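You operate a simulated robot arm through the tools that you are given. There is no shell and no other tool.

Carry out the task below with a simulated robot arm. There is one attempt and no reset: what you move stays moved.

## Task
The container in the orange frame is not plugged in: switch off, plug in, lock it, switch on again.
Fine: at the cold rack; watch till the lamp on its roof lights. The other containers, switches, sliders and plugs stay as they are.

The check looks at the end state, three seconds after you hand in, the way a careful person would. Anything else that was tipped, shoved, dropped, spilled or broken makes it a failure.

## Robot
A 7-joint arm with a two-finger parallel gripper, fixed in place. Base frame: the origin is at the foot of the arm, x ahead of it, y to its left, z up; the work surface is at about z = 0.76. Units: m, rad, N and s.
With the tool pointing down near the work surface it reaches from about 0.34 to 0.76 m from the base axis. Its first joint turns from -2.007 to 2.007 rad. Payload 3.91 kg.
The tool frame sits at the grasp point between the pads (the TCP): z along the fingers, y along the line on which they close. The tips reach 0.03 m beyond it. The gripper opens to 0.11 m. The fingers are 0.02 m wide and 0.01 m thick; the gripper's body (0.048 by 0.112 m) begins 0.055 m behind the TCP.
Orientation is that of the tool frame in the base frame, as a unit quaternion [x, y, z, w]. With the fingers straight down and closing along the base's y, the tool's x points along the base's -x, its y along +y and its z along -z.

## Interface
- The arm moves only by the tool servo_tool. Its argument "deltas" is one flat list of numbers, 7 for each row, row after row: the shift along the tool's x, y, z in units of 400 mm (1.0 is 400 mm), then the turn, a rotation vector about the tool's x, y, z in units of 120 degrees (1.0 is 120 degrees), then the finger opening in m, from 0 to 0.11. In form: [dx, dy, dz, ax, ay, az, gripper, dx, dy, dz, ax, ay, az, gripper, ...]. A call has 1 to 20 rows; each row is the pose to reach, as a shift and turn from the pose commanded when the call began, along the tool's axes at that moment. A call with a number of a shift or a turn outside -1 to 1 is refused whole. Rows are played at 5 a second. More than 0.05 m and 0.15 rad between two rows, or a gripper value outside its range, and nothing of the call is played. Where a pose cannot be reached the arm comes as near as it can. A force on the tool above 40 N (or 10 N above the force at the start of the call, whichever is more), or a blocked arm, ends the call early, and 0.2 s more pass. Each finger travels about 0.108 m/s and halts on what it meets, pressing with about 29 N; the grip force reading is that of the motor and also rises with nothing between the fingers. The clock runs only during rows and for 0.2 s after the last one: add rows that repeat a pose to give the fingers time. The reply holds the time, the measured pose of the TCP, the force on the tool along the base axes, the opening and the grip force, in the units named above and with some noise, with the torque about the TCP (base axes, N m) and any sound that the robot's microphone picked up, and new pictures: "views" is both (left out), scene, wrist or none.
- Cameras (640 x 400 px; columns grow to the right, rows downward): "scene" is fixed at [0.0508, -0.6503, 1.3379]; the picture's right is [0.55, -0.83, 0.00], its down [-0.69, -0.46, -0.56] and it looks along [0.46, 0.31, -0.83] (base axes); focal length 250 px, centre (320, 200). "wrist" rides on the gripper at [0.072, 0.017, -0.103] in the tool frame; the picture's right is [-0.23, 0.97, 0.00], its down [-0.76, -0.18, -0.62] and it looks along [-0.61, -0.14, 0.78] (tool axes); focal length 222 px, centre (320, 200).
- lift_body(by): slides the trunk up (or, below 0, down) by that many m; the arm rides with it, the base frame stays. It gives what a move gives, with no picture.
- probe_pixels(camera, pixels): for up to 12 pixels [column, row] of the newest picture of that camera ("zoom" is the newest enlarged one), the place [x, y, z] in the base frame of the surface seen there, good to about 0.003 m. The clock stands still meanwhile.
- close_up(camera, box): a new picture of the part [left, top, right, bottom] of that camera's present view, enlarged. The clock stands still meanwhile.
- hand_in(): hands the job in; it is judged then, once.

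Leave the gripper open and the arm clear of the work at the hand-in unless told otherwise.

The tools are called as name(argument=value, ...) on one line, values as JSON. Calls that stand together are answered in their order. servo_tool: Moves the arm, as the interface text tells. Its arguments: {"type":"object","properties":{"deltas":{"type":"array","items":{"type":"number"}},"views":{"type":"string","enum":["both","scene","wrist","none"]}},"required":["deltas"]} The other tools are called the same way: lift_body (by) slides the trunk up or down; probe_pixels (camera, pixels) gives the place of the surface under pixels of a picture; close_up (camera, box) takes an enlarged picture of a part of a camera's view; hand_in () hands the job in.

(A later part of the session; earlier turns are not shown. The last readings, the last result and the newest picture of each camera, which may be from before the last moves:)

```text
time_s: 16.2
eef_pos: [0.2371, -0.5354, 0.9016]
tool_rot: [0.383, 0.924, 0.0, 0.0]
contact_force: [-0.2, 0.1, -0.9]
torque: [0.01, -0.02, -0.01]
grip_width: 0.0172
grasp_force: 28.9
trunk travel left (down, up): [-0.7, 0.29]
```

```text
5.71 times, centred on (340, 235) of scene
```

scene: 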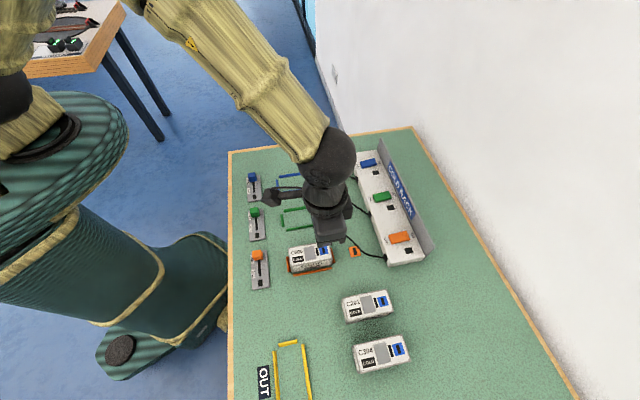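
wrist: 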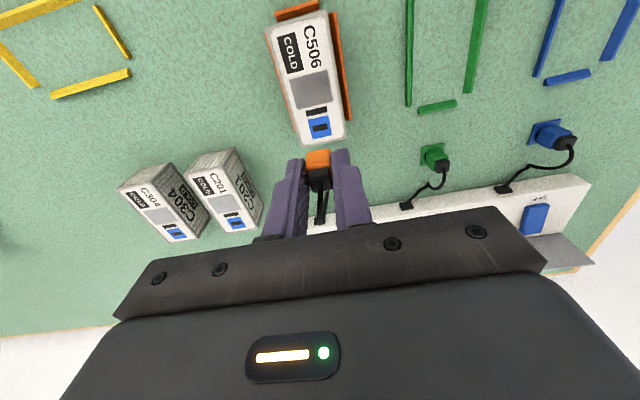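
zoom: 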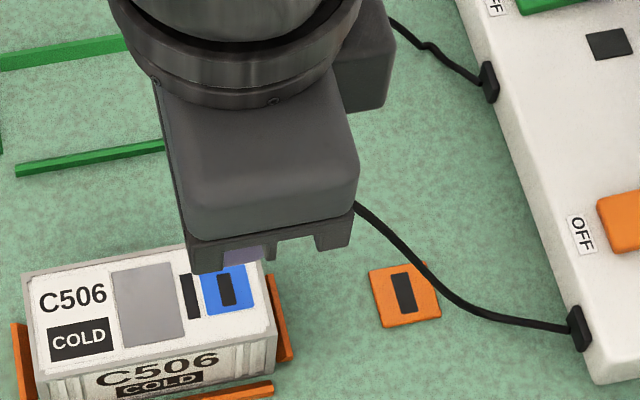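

The inlet slot shows at zoom (334, 196) and the holder slot was at (324, 220). That means a correction of about +1.5 mm in tool x and +1.1 mm in tool y. I'll apply it and go down 40 mm, leaving about 20 mm to go, then recheck.

servo_tool(deltas=[0.0038, 0.0028, 0.0, 0, 0, 0, 0.0, 0.0038, 0.0028, 0.05, 0, 0, 0, 0.0, 0.0038, 0.0028, 0.1, 0, 0, 0, 0.0, 0.0038, 0.0028, 0.1, 0, 0, 0, 0.0, 0.0038, 0.0028, 0.1, 0, 0, 0, 0.0], views="both")

close_up(camera="wrist", box=[280, 110, 360, 180])

close_up(camera="scene", box=[300, 225, 350, 265])

```text
time_s: 17.4
eef_pos: [0.2377, -0.533, 0.8606]
tool_rot: [0.383, 0.924, 0.0, 0.0]
contact_force: [0.0, 0.4, 0.7]
torque: [0.01, 0.0, 0.0]
grip_width: 0.0167
grasp_force: 28.5
trunk travel left (down, up): [-0.7, 0.29]
```

scene: 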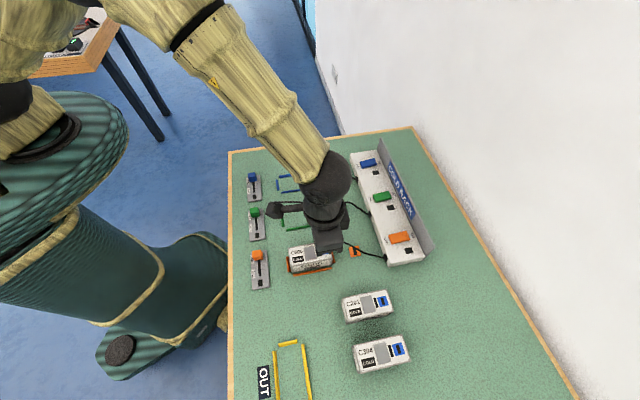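
wrist: 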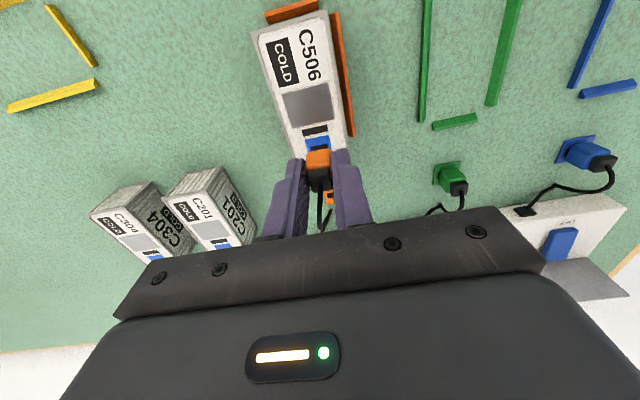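

```text
5.71 times, centred on (320, 145) of wrist
```

zoom: 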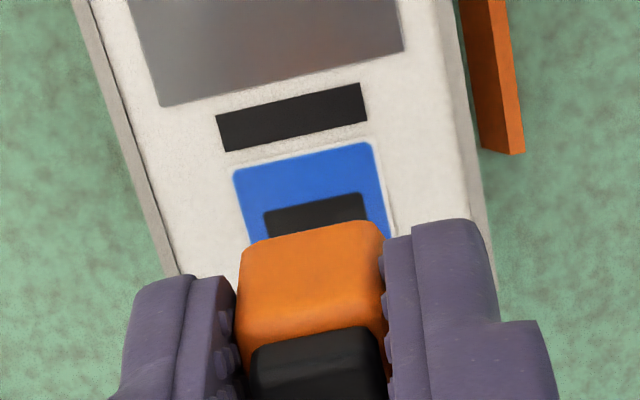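

```text
10.00 times, centred on (325, 245) of scene
```

zoom: 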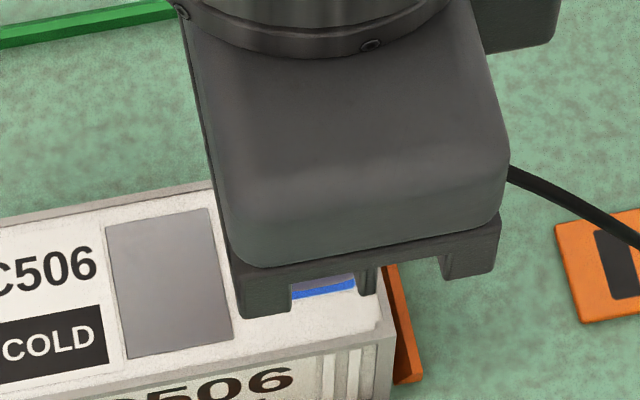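

I want an independent check of the plug's position in the hand against the slot, so I'll enlarge further.

close_up(camera="wrist", box=[290, 135, 346, 175])

close_up(camera="wrist", box=[250, 130, 390, 240])

```text
10.00 times, centred on (318, 155) of wrist
```

zoom: 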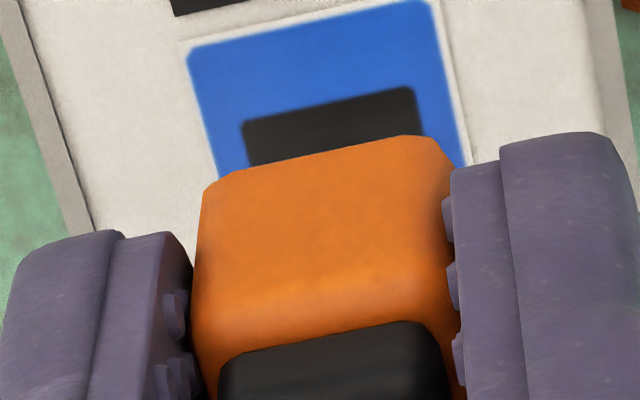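

```text
3.64 times, centred on (320, 185) of wrist
```

zoom: 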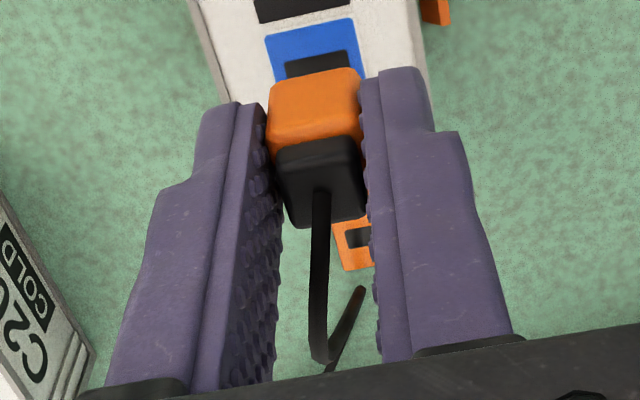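

Comparing plug and slot directly in the same picture, the plug is centred in u but sits about 1 mm too far in tool +y. I'll shift −1.1 mm in tool y, go down another 10 mm and check again.

servo_tool(deltas=[0, -0.0028, 0.0, 0, 0, 0, 0.0, 0, -0.0028, 0.0125, 0, 0, 0, 0.0, 0, -0.0028, 0.025, 0, 0, 0, 0.0, 0, -0.0028, 0.025, 0, 0, 0, 0.0, 0, -0.0028, 0.025, 0, 0, 0, 0.0], views="wrist")

close_up(camera="wrist", box=[290, 135, 346, 175])

close_up(camera="scene", box=[305, 230, 345, 260])

```text
time_s: 18.6
eef_pos: [0.2368, -0.5329, 0.8509]
tool_rot: [0.383, 0.924, 0.0, 0.0]
contact_force: [0.4, 0.6, -0.6]
torque: [-0.02, 0.0, -0.02]
grip_width: 0.017
grasp_force: 28.9
trunk travel left (down, up): [-0.7, 0.29]
```

wrist: 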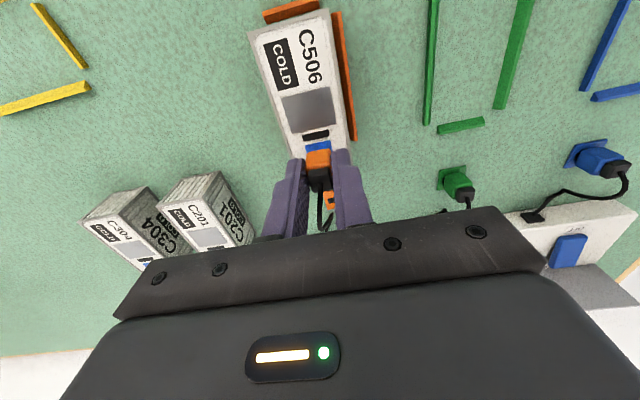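

```text
10.00 times, centred on (318, 155) of wrist
```

zoom: 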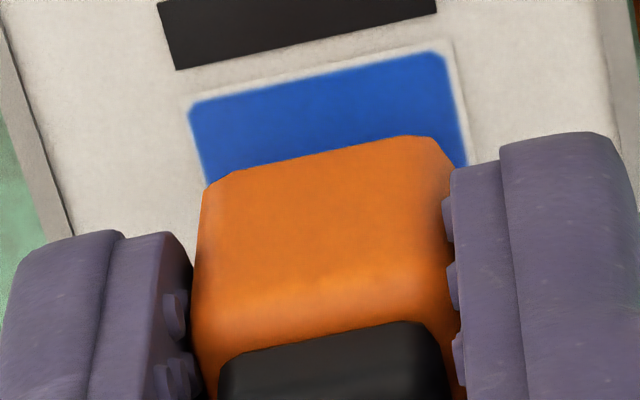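

```text
13.33 times, centred on (325, 245) of scene
```

zoom: 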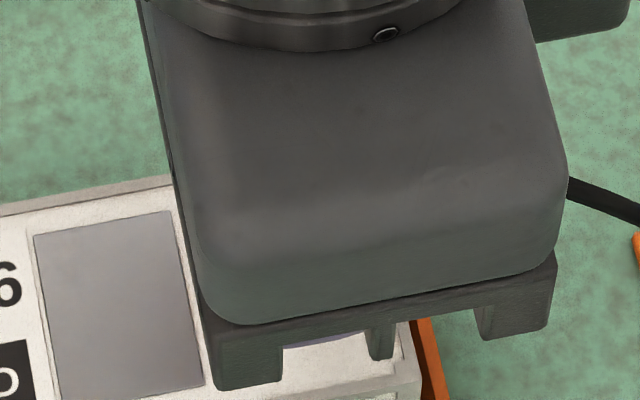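

In v the plug and the blue plate agree to within 0.4 mm. Averaging all my measurements, the slot-to-slot distance is about 77.3 mm and I have moved 78.5 mm, so I'll go back 1.2 mm toward the rack. Then I'll go down in small steps of about 9 mm in total, watching the force.

servo_tool(deltas=[-0.003, 0, 0.0, 0, 0, 0, 0.0, -0.003, 0, 0.005, 0, 0, 0, 0.0, -0.003, 0, 0.01, 0, 0, 0, 0.0, -0.003, 0, 0.015, 0, 0, 0, 0.0, -0.003, 0, 0.02, 0, 0, 0, 0.0, -0.003, 0, 0.0225, 0, 0, 0, 0.0], views="both")

close_up(camera="wrist", box=[290, 135, 346, 175])

```text
time_s: 20.0
eef_pos: [0.2385, -0.5335, 0.8424]
tool_rot: [0.382, 0.924, -0.001, 0.001]
contact_force: [-1.3, -0.7, 7.0]
torque: [-0.02, 0.0, 0.0]
grip_width: 0.0169
grasp_force: 28.3
trunk travel left (down, up): [-0.7, 0.29]
```

scene: 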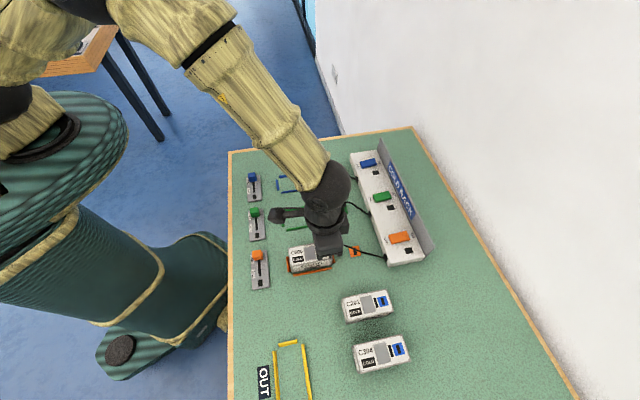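
wrist: 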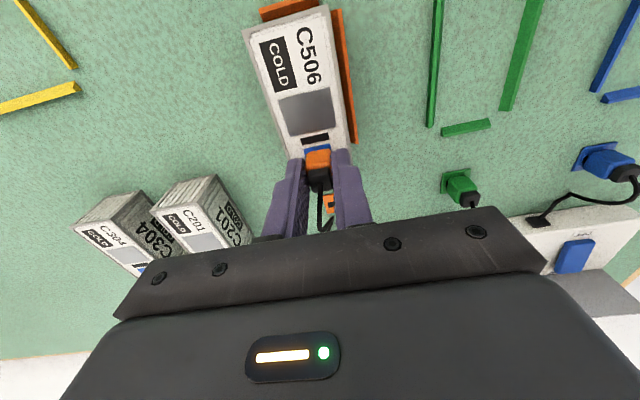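

```text
10.00 times, centred on (318, 155) of wrist
```

zoom: 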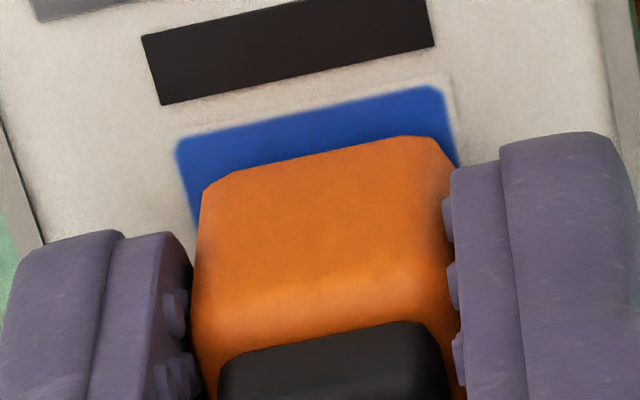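

I have first contact at 7 N, and the plug is centred on the blue plate within about 0.5 mm. I'll push down slowly, 1 mm per row, to seat it.

servo_tool(deltas=[0, 0, 0.0025, 0, 0, 0, 0.0, 0, 0, 0.005, 0, 0, 0, 0.0, 0, 0, 0.0075, 0, 0, 0, 0.0, 0, 0, 0.0075, 0, 0, 0, 0.0], views="wrist")

close_up(camera="wrist", box=[290, 135, 346, 175])

close_up(camera="scene", box=[285, 230, 365, 285])

```text
time_s: 21.0
eef_pos: [0.2379, -0.5339, 0.8398]
tool_rot: [0.383, 0.924, -0.003, 0.002]
contact_force: [1.9, -3.2, 28.5]
torque: [-0.11, -0.06, 0.0]
grip_width: 0.0167
grasp_force: 29.1
trunk travel left (down, up): [-0.7, 0.29]
```

wrist: 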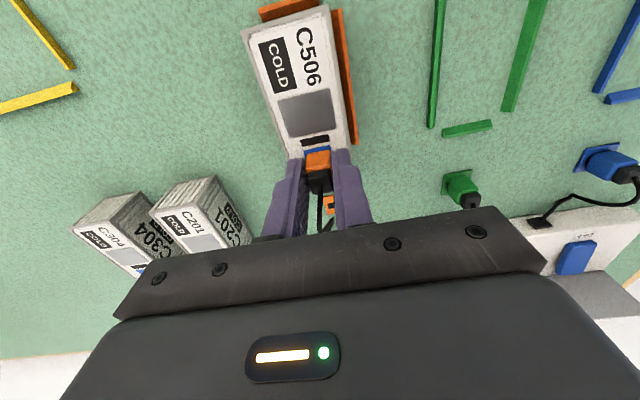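

```text
10.00 times, centred on (318, 155) of wrist
```

zoom: 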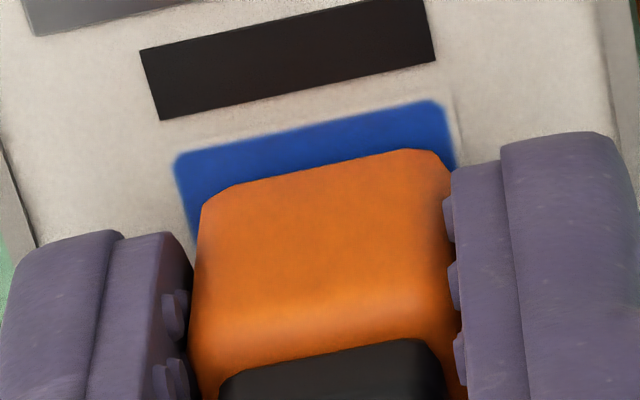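

```text
7.27 times, centred on (325, 258) of scene
```

zoom: 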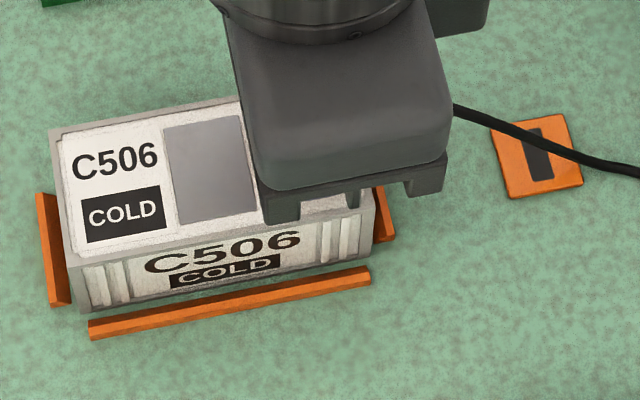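

The force rose to 28 N and the plug slid up slightly in the fingers. It sits at the same relative height, 35.6 mm below the TCP, as it did in its holder, so it is down on the inlet. I'll ease the load by 1 mm, open the fingers a little and look.

servo_tool(deltas=[0, 0, -0.0025, 0, 0, 0, 0.0, 0, 0, -0.0025, 0, 0, 0, 0.02, 0, 0, -0.0025, 0, 0, 0, 0.03, 0, 0, -0.0025, 0, 0, 0, 0.04, 0, 0, -0.0025, 0, 0, 0, 0.04], views="wrist")

close_up(camera="wrist", box=[280, 125, 360, 185])

```text
time_s: 22.2
eef_pos: [0.2387, -0.5338, 0.8391]
tool_rot: [0.383, 0.924, 0.0, 0.0]
contact_force: [-0.9, -0.6, -0.1]
torque: [-0.02, 0.01, -0.04]
grip_width: 0.0398
grasp_force: 0.0
trunk travel left (down, up): [-0.7, 0.29]
```

wrist: 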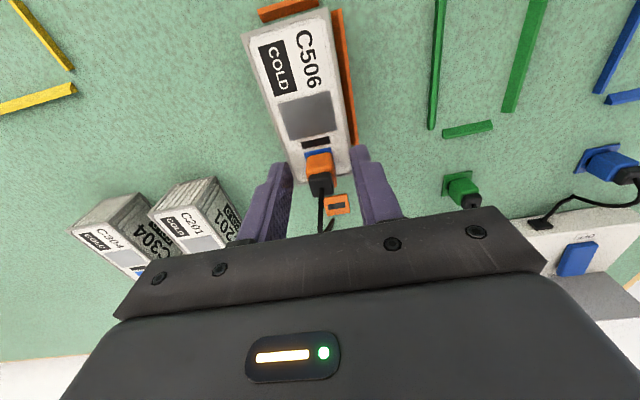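

```text
6.67 times, centred on (320, 155) of wrist
```

zoom: 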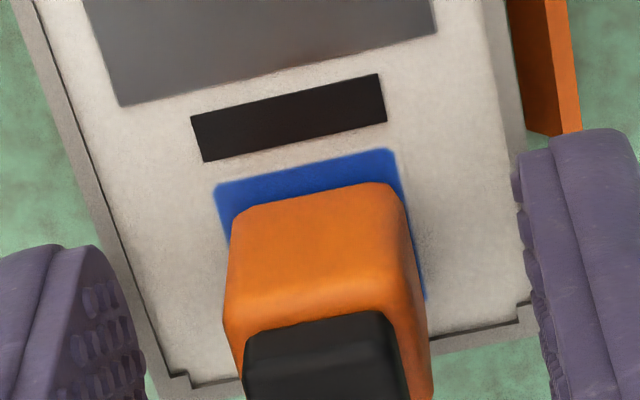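

The plug stands on the inlet by itself. I'll raise the gripper straight up and inspect it from both cameras.

servo_tool(deltas=[0, 0, -0.03, 0, 0, 0, 0.04, 0, 0, -0.08, 0, 0, 0, 0.05, 0.05, 0, -0.15, 0, 0, 0, 0.06, 0.12, 0, -0.2, 0, 0, 0, 0.06, 0.2, 0, -0.2, 0, 0, 0, 0.06, 0.2, 0, -0.2, 0, 0, 0, 0.06], views="both")

close_up(camera="scene", box=[300, 225, 360, 270])

close_up(camera="wrist", box=[280, 130, 370, 200])

```text
time_s: 23.6
eef_pos: [0.1815, -0.4794, 0.9189]
tool_rot: [0.382, 0.924, 0.0, -0.001]
contact_force: [-0.1, 0.2, 0.1]
torque: [0.04, 0.0, -0.01]
grip_width: 0.0597
grasp_force: 0.2
trunk travel left (down, up): [-0.7, 0.29]
```

scene: 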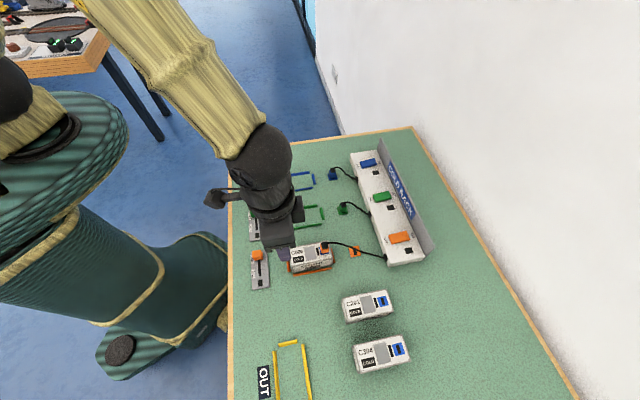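
wrist: 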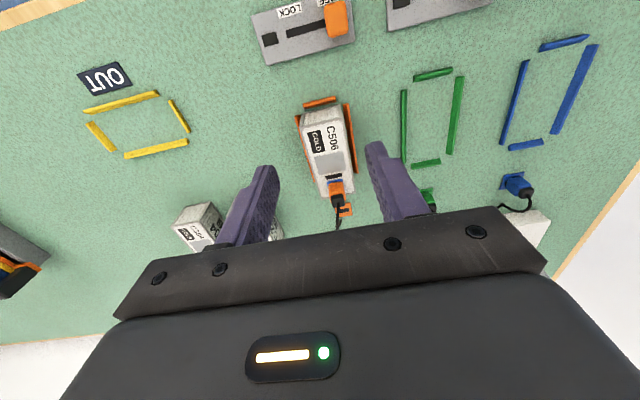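

```text
8.89 times, centred on (330, 248) of scene
```

zoom: 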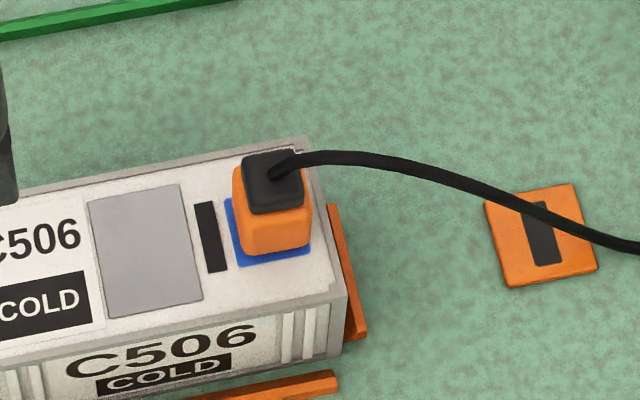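

```text
5.71 times, centred on (325, 165) of wrist
```

zoom: 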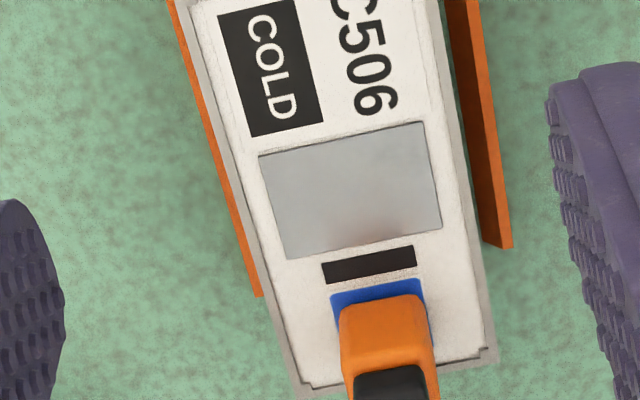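

The plug sits upright on the blue inlet with the cable running free to the rack. I'll take a tighter look to check the seating.

close_up(camera="scene", box=[315, 236, 343, 257])

close_up(camera="scene", box=[232, 235, 292, 295])

close_up(camera="scene", box=[327, 200, 363, 220])

close_up(camera="wrist", box=[240, 0, 370, 75])

```text
16.00 times, centred on (329, 246) of scene
```

zoom: 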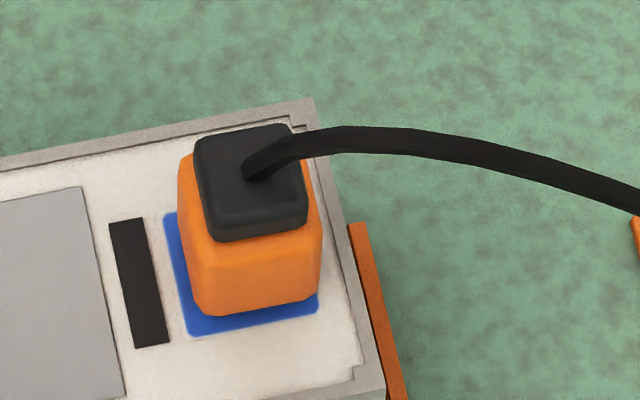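

```text
6.67 times, centred on (262, 265) of scene
```

zoom: 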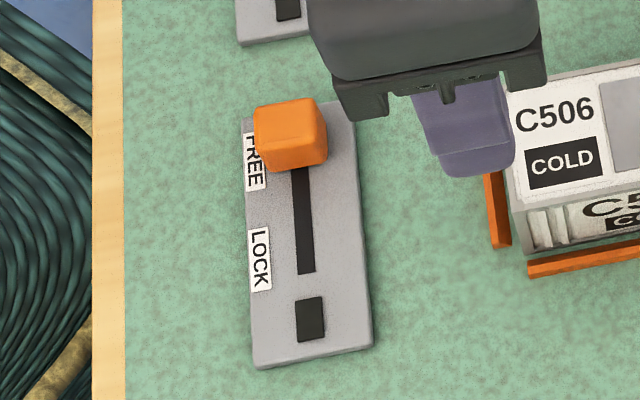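

```text
16.00 times, centred on (345, 210) of scene
```

zoom: 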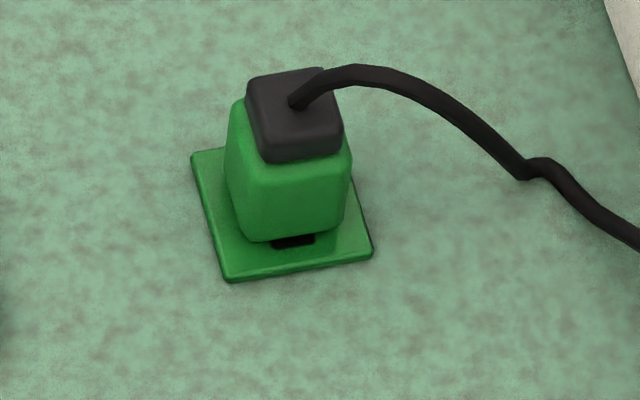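

```text
4.92 times, centred on (305, 38) of wrist
```

zoom: 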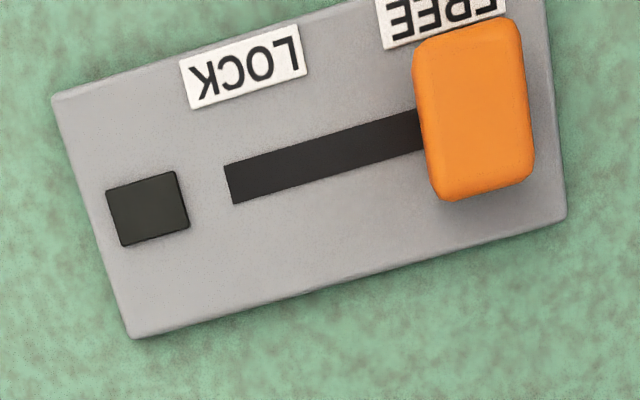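

The seated plug matches how the green plug sits in its holder, centred within 0.5 mm. I'll probe the heights to compare seating depth, and probe the slider for the next step.

probe_pixels(camera="scene", pixels=[[322.5, 242], [323.5, 243], [324.5, 244.5], [325.5, 246], [326, 243], [322.5, 245.5], [341.5, 203.5], [342.5, 203], [343.2, 205], [344.2, 205.5], [342.2, 206], [344.5, 204.2]])

probe_pixels(camera="zoom", pixels=[[440, 40], [510, 35], [530, 170], [450, 185], [475, 110], [228, 185], [420, 130], [150, 210], [60, 100], [135, 335], [550, 10], [567, 215]])

```text
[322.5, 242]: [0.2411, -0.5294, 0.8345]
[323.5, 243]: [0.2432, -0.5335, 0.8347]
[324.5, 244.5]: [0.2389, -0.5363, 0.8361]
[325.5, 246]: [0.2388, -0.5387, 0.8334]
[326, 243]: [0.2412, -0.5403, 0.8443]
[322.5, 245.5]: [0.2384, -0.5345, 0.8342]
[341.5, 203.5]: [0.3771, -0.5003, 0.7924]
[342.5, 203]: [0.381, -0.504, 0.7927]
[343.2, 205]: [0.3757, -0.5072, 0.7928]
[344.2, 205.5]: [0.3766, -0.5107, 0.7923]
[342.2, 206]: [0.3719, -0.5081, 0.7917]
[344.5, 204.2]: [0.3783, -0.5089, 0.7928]
```

```text
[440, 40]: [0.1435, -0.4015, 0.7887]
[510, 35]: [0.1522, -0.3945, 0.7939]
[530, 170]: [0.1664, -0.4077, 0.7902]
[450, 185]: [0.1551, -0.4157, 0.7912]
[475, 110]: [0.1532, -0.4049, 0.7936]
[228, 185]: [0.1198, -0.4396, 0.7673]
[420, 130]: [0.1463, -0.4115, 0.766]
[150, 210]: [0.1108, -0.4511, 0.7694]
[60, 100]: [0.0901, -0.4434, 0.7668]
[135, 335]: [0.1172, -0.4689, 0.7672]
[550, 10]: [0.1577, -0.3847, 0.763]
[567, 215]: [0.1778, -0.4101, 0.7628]
```

The orange cap top is 27.9 mm above the roof and the green one 27.1 mm above its holder, so both are seated equally. Next is the lock slider. Its knob spans v≈0.1705–0.1845 at u≈0.3955 with its top at z≈0.793, and the track ends near v≈0.225. I'll close the fingers and come down just behind the knob on the FREE side, then push it toward LOCK.

servo_tool(deltas=[0.085, 0.07, 0, 0, 0, 0, 0.02, 0.1795, 0.1515, 0, 0, 0, 0, 0.0, 0.1795, 0.1515, 0.08, 0, 0, 0, 0.0, 0.1795, 0.1515, 0.16, 0, 0, 0, 0.0, 0.1795, 0.1515, 0.22, 0, 0, 0, 0.0, 0.1795, 0.1515, 0.25, 0, 0, 0, 0.0, 0.1795, 0.1515, 0.25, 0, 0, 0, 0.0], views="both")

close_up(camera="wrist", box=[230, 90, 390, 200])

close_up(camera="scene", box=[232, 225, 302, 285])

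```text
time_s: 25.2
eef_pos: [0.1749, -0.383, 0.82]
tool_rot: [0.383, 0.924, -0.001, -0.001]
contact_force: [-0.7, -0.5, -0.5]
torque: [-0.05, 0.06, -0.02]
grip_width: 0.0
grasp_force: 29.4
trunk travel left (down, up): [-0.7, 0.29]
```

scene: 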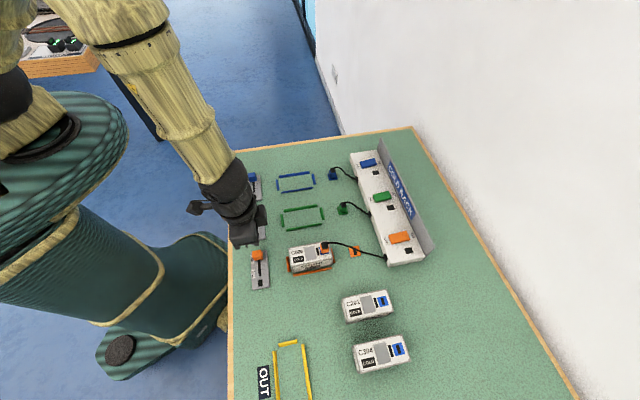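
wrist: 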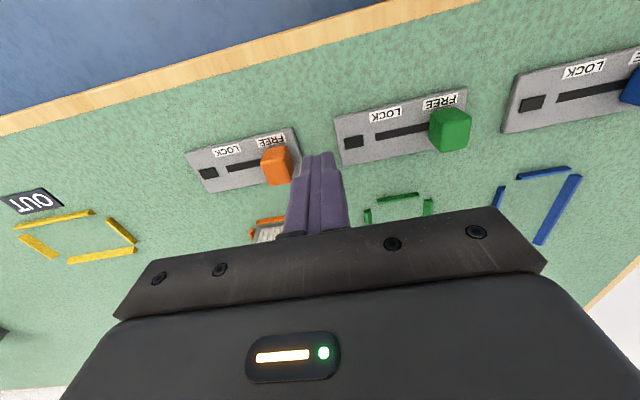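

```text
3.64 times, centred on (310, 145) of wrist
```

zoom: 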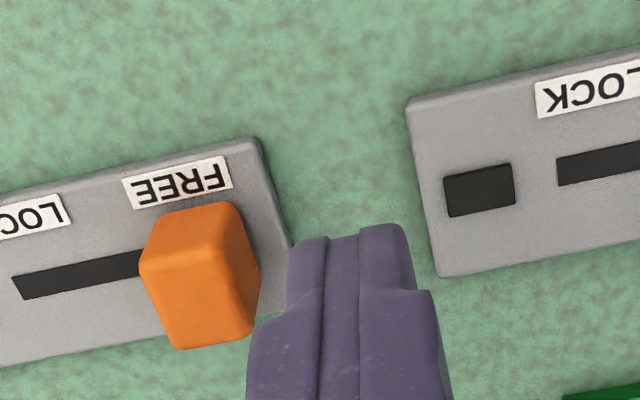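

```text
6.67 times, centred on (267, 255) of scene
```

zoom: 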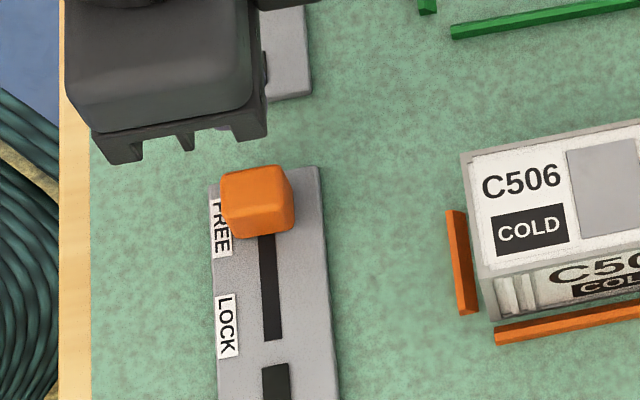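

The closed fingers are right behind the knob on the FREE side, between the two slider plates. I'll lower 15 mm and push along +v slowly for about 35 mm in a first stage.

servo_tool(deltas=[0, 0, 0.02, 0, 0, 0, 0.0, 0, 0, 0.0375, 0, 0, 0, 0.0, 0, -0.0125, 0.0375, 0, 0, 0, 0.0, 0, -0.025, 0.0375, 0, 0, 0, 0.0, 0, -0.035, 0.0375, 0, 0, 0, 0.0, 0, -0.045, 0.0375, 0, 0, 0, 0.0, 0, -0.055, 0.0375, 0, 0, 0, 0.0, 0, -0.065, 0.0375, 0, 0, 0, 0.0, 0, -0.075, 0.0375, 0, 0, 0, 0.0, 0, -0.085, 0.0375, 0, 0, 0, 0.0], views="both")

close_up(camera="wrist", box=[230, 90, 390, 200])

close_up(camera="scene", box=[232, 235, 302, 295])

```text
time_s: 27.4
eef_pos: [0.1492, -0.408, 0.8037]
tool_rot: [0.383, 0.924, 0.0, 0.0]
contact_force: [0.7, 0.4, 0.3]
torque: [0.01, -0.02, -0.02]
grip_width: 0.0001
grasp_force: 28.9
trunk travel left (down, up): [-0.7, 0.29]
```

scene: 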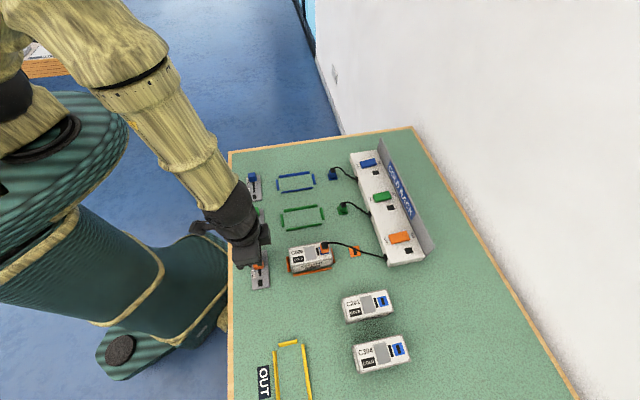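
wrist: 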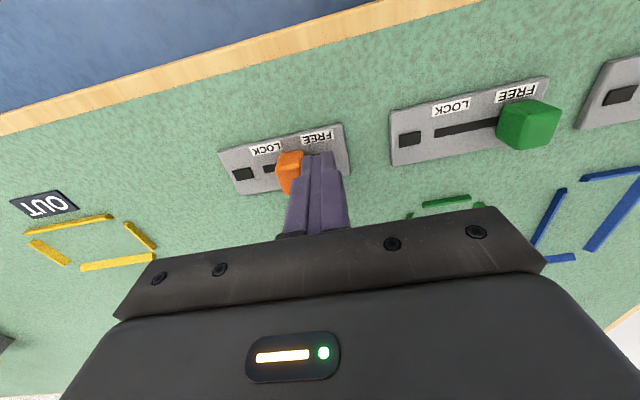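

```text
3.64 times, centred on (310, 145) of wrist
```

zoom: 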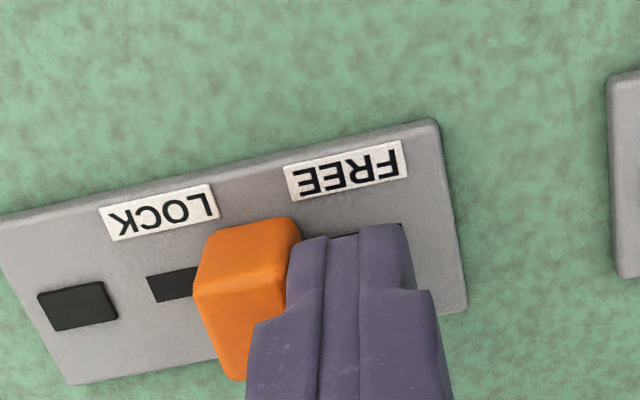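

```text
6.67 times, centred on (267, 265) of scene
```

zoom: 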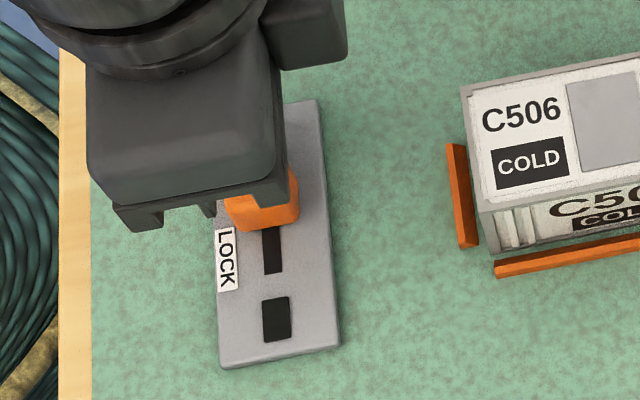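

The knob is sliding easily with almost no force and is more than halfway. I'll push about 16 mm more in small steps.

servo_tool(deltas=[0, -0.0075, 0, 0, 0, 0, 0.0, 0, -0.015, 0, 0, 0, 0, 0.0, 0, -0.0225, 0, 0, 0, 0, 0.0, 0, -0.03, 0, 0, 0, 0, 0.0, 0, -0.035, 0, 0, 0, 0, 0.0, 0, -0.04, 0, 0, 0, 0, 0.0], views="both")

close_up(camera="wrist", box=[230, 90, 390, 200])

close_up(camera="scene", box=[232, 235, 302, 295])

```text
time_s: 28.8
eef_pos: [0.1385, -0.4199, 0.804]
tool_rot: [0.382, 0.924, 0.0, 0.0]
contact_force: [-0.2, -0.1, 0.7]
torque: [-0.02, -0.03, -0.03]
grip_width: 0.0001
grasp_force: 28.8
trunk travel left (down, up): [-0.7, 0.29]
```

scene: 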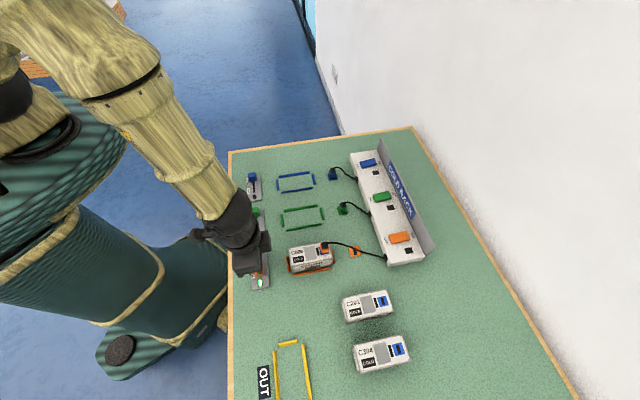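
wrist: 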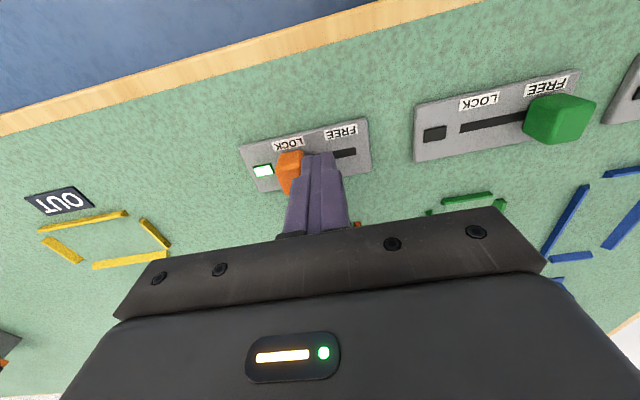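

```text
3.64 times, centred on (310, 145) of wrist
```

zoom: 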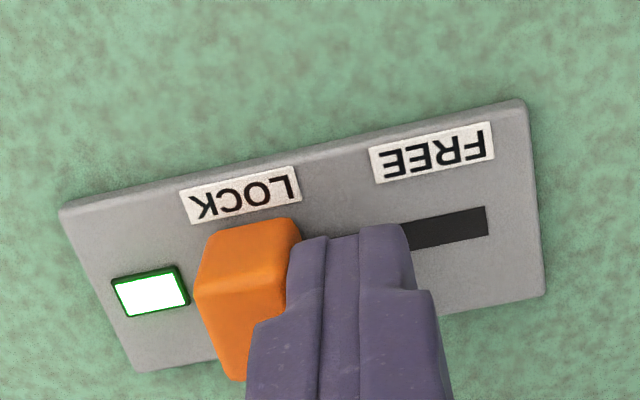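

```text
6.67 times, centred on (267, 265) of scene
```

zoom: 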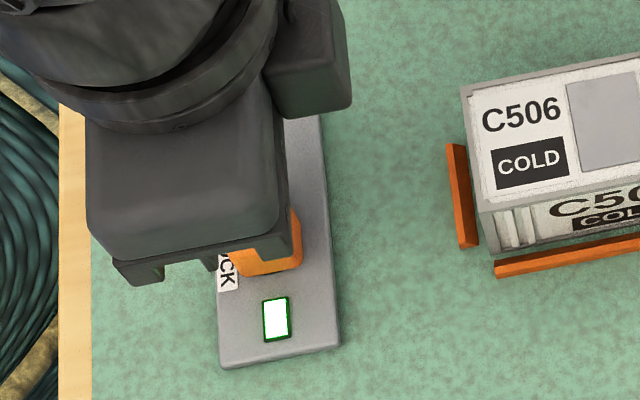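

The slider's indicator is lit at LOCK. I'll nudge 2 mm more to reach the end of travel, then back off and rise.

servo_tool(deltas=[0, -0.0025, 0, 0, 0, 0, 0.0, 0, -0.005, 0, 0, 0, 0, 0.0, 0, -0.005, 0, 0, 0, 0, 0.0], views="none")

```text
time_s: 29.6
eef_pos: [0.1366, -0.4209, 0.805]
tool_rot: [0.382, 0.924, 0.0, -0.001]
contact_force: [0.5, -0.1, -0.2]
torque: [-0.03, 0.01, -0.03]
grip_width: 0.0
grasp_force: 29.0
trunk travel left (down, up): [-0.7, 0.29]
```

There's no resistance and the knob follows. I'll back away from it by 12 mm, rise 10 cm and check it holds.

servo_tool(deltas=[0, 0.015, 0, 0, 0, 0, 0.0, 0, 0.03, 0, 0, 0, 0, 0.0, 0, 0.03, -0.08, 0, 0, 0, 0.0, 0, 0.03, -0.16, 0, 0, 0, 0.0, -0.06, 0.03, -0.26, 0, 0, 0, 0.0, -0.12, 0.03, -0.3, 0, 0, 0, 0.0, -0.12, 0.03, -0.3, 0, 0, 0, 0.0], views="both")

close_up(camera="wrist", box=[230, 0, 430, 130])

close_up(camera="scene", box=[232, 225, 372, 300])

```text
time_s: 31.2
eef_pos: [0.1786, -0.4458, 0.925]
tool_rot: [0.383, 0.924, 0.0, 0.0]
contact_force: [-0.1, -0.1, 0.8]
torque: [0.01, -0.02, 0.0]
grip_width: 0.0
grasp_force: 28.7
trunk travel left (down, up): [-0.7, 0.29]
```

scene: 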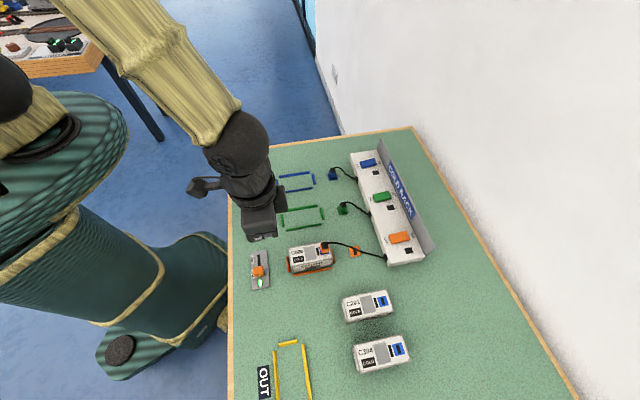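
wrist: 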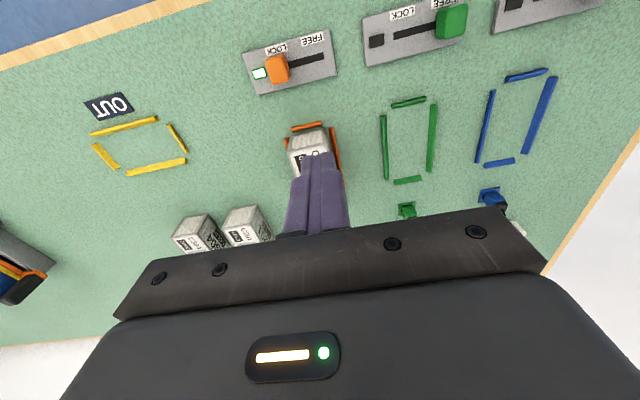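

```text
3.08 times, centred on (330, 65) of wrist
```

zoom: 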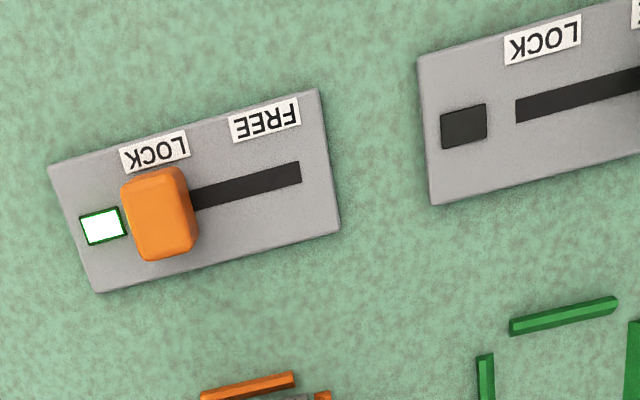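

```text
4.57 times, centred on (302, 262) of scene
```

zoom: 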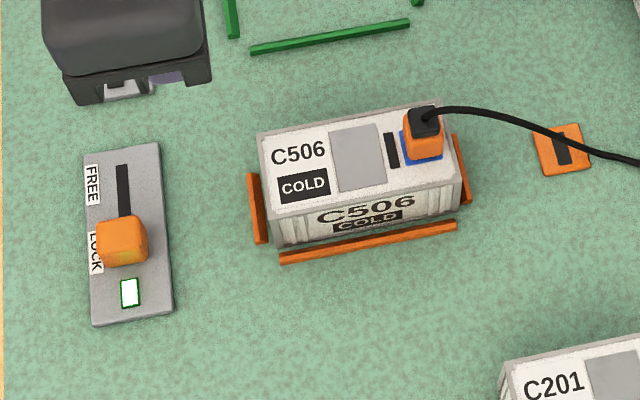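

The lock holds and its indicator is lit, and the plug is still seated. Now I'll go back to the rack to switch on. I'll fly at z≈0.925 over the cable while tilting 25° outward, and hover above the ON half at u=0.740, v=0.209.

servo_tool(deltas=[-0.0746, -0.005, 0, 0, -0.026, 0, 0.0, -0.1492, -0.0101, 0, 0, -0.0521, 0, 0.0, -0.2238, -0.0151, 0, 0, -0.0781, 0, 0.0, -0.2984, -0.0201, 0, 0, -0.1042, 0, 0.0, -0.373, -0.0251, 0, 0, -0.1302, 0, 0.0, -0.4476, -0.0302, 0, 0, -0.1562, 0, 0.0, -0.5222, -0.0352, 0, 0, -0.1823, 0, 0.0, -0.5968, -0.0402, 0.03, 0, -0.2083, 0, 0.0, -0.6714, -0.0453, 0.08, 0, -0.2083, 0, 0.0, -0.746, -0.0503, 0.1375, 0, -0.2083, 0, 0.0, -0.746, -0.0503, 0.1375, 0, -0.2083, 0, 0.0], views="both")

close_up(camera="wrist", box=[230, 50, 410, 170])

close_up(camera="scene", box=[340, 200, 440, 275])

```text
time_s: 33.6
eef_pos: [0.376, -0.6697, 0.8698]
tool_rot: [0.373, 0.902, -0.083, 0.201]
contact_force: [-0.4, -0.2, -0.7]
torque: [0.01, -0.02, -0.01]
grip_width: 0.0001
grasp_force: 29.1
trunk travel left (down, up): [-0.7, 0.29]
```

scene: 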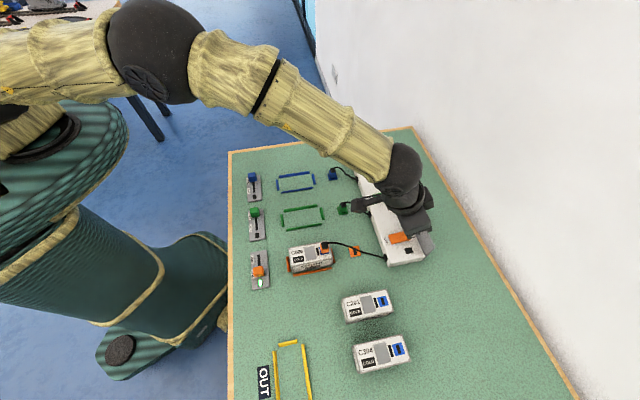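
wrist: 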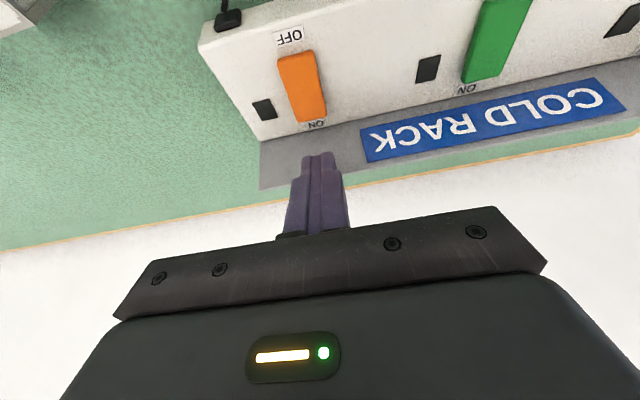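

```text
3.33 times, centred on (320, 110) of wrist
```

zoom: 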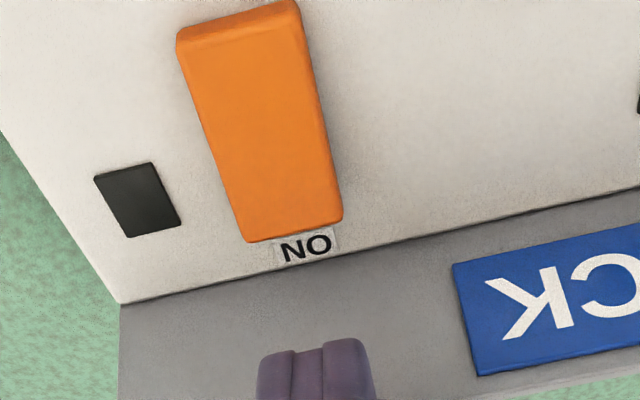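

```text
5.33 times, centred on (390, 238) of scene
```

zoom: 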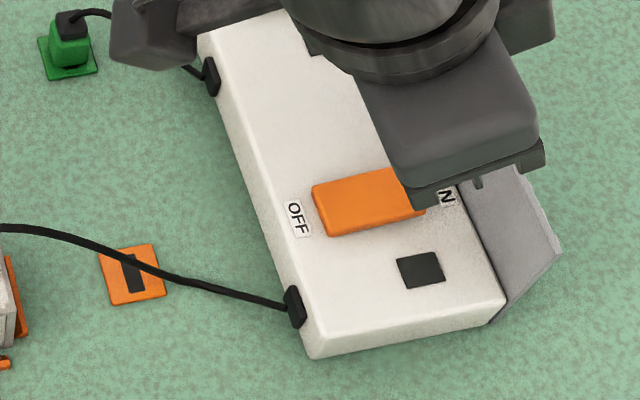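

The tool is at u≈0.739, v≈0.208 and z≈0.870. In the wrist view the tip looks beyond the panel because of the slanted line of sight, so I'll probe the fingertip and the rocker to be sure.

probe_pixels(camera="wrist", pixels=[[315, 156], [325, 155], [318, 160], [318, 165], [290, 60], [300, 85], [308, 110], [315, 118], [300, 118], [320, 135], [285, 148], [400, 118]])

```text
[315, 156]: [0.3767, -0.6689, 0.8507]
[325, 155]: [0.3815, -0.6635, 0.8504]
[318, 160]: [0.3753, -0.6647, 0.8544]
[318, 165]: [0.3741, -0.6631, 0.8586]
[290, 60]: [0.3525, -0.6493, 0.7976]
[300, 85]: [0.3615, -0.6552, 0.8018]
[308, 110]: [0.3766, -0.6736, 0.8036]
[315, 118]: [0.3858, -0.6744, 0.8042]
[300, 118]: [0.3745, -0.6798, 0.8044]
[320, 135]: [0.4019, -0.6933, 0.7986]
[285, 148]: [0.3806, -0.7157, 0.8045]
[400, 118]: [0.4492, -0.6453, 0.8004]
```

The fingertip is at u≈0.739 over the ON half, whose surface is at z≈0.804, and the panel is at u≈0.774. I'll press straight down in small steps.

servo_tool(deltas=[0.0085, -0.0025, 0.0181, 0, 0, 0, 0.0, 0.0169, -0.0025, 0.0363, 0, 0, 0, 0.0, 0.0254, -0.0025, 0.0544, 0, 0, 0, 0.0, 0.0317, -0.0025, 0.068, 0, 0, 0, 0.0, 0.0349, -0.0025, 0.0748, 0, 0, 0, 0.0, 0.038, -0.0025, 0.0816, 0, 0, 0, 0.0, 0.0401, -0.0025, 0.0861, 0, 0, 0, 0.0, 0.0423, -0.0025, 0.0906, 0, 0, 0, 0.0, 0.0444, -0.0025, 0.0952, 0, 0, 0, 0.0], views="both")

close_up(camera="wrist", box=[230, 50, 410, 170])

close_up(camera="scene", box=[290, 200, 440, 275])

```text
time_s: 35.6
eef_pos: [0.3744, -0.6725, 0.8297]
tool_rot: [0.373, 0.902, -0.083, 0.201]
contact_force: [0.0, 1.8, 4.2]
torque: [0.06, -0.01, 0.03]
grip_width: 0.0
grasp_force: 28.9
trunk travel left (down, up): [-0.7, 0.29]
```

scene: 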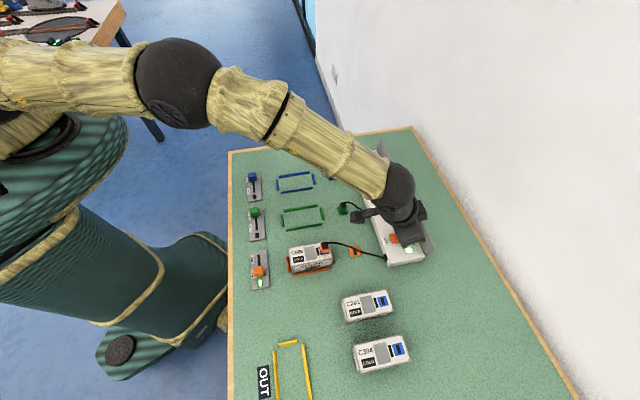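
wrist: 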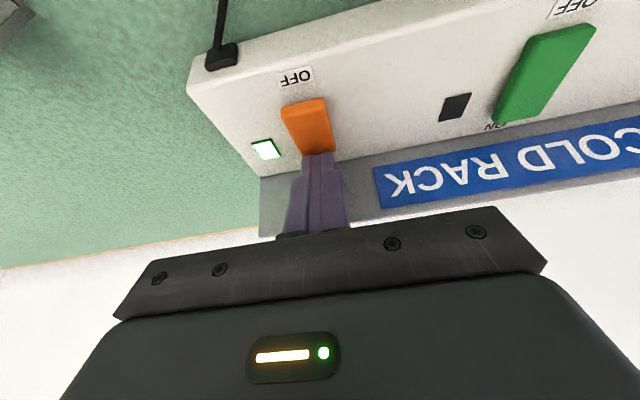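

```text
3.33 times, centred on (320, 110) of wrist
```

zoom: 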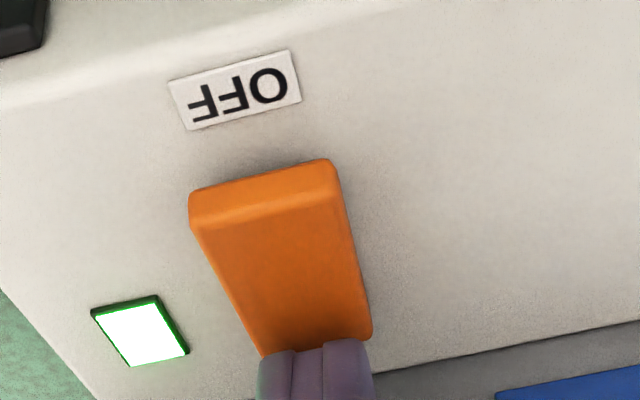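

```text
4.27 times, centred on (365, 238) of scene
```

zoom: 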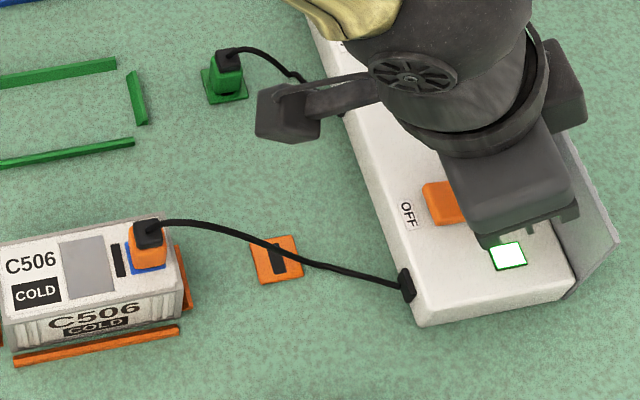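

The rack lamp is lit again, so the switch is ON. I'll lift off straight up, pull back and remove the tilt in the same call, then watch the container's roof lamp.

servo_tool(deltas=[-0.0211, 0, -0.0453, 0, 0, 0, 0.0, -0.0423, 0, -0.0906, 0, 0, 0, 0.0, -0.0634, 0, -0.136, 0, 0, 0, 0.0, -0.03, 0.03, -0.2, 0, 0.03, 0, 0.0, 0.03, 0.09, -0.27, 0, 0.06, 0, 0.02, 0.1, 0.15, -0.34, 0, 0.1, 0, 0.04, 0.17, 0.21, -0.4, 0, 0.14, 0, 0.06, 0.22, 0.25, -0.42, 0, 0.18, 0, 0.08, 0.22, 0.25, -0.42, 0, 0.2083, 0, 0.08, 0.22, 0.25, -0.42, 0, 0.2083, 0, 0.08], views="both")

close_up(camera="scene", box=[290, 200, 440, 285])

```text
time_s: 37.8
eef_pos: [0.3387, -0.4948, 0.9423]
tool_rot: [0.383, 0.924, 0.001, -0.001]
contact_force: [-0.1, -0.2, -0.7]
torque: [-0.03, 0.0, -0.01]
grip_width: 0.0802
grasp_force: 0.1
trunk travel left (down, up): [-0.7, 0.29]
```

scene: 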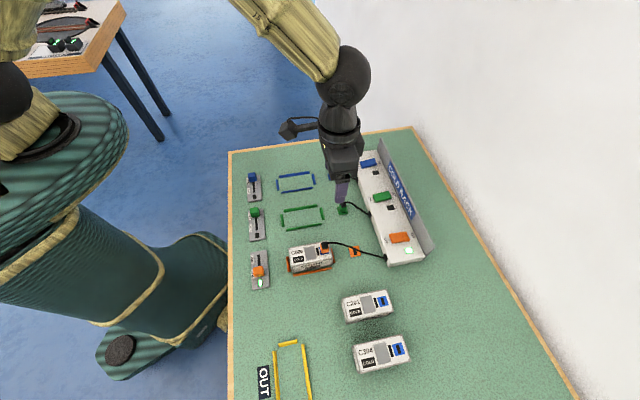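
wrist: 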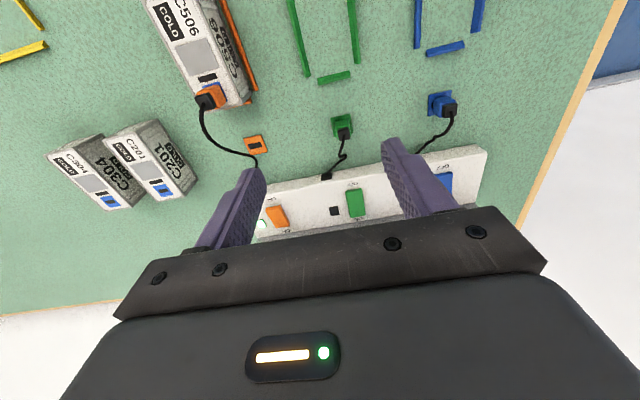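

```text
4.27 times, centred on (365, 242) of scene
```

zoom: 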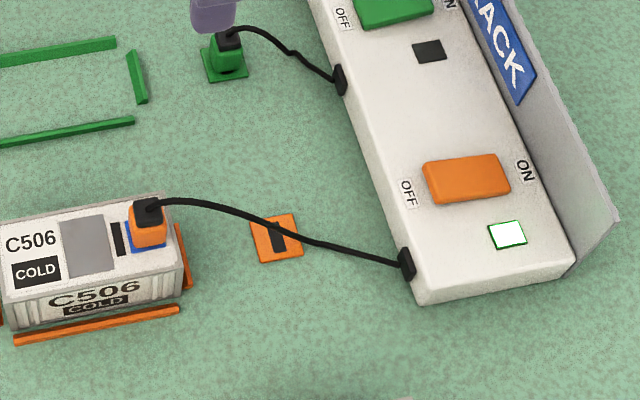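

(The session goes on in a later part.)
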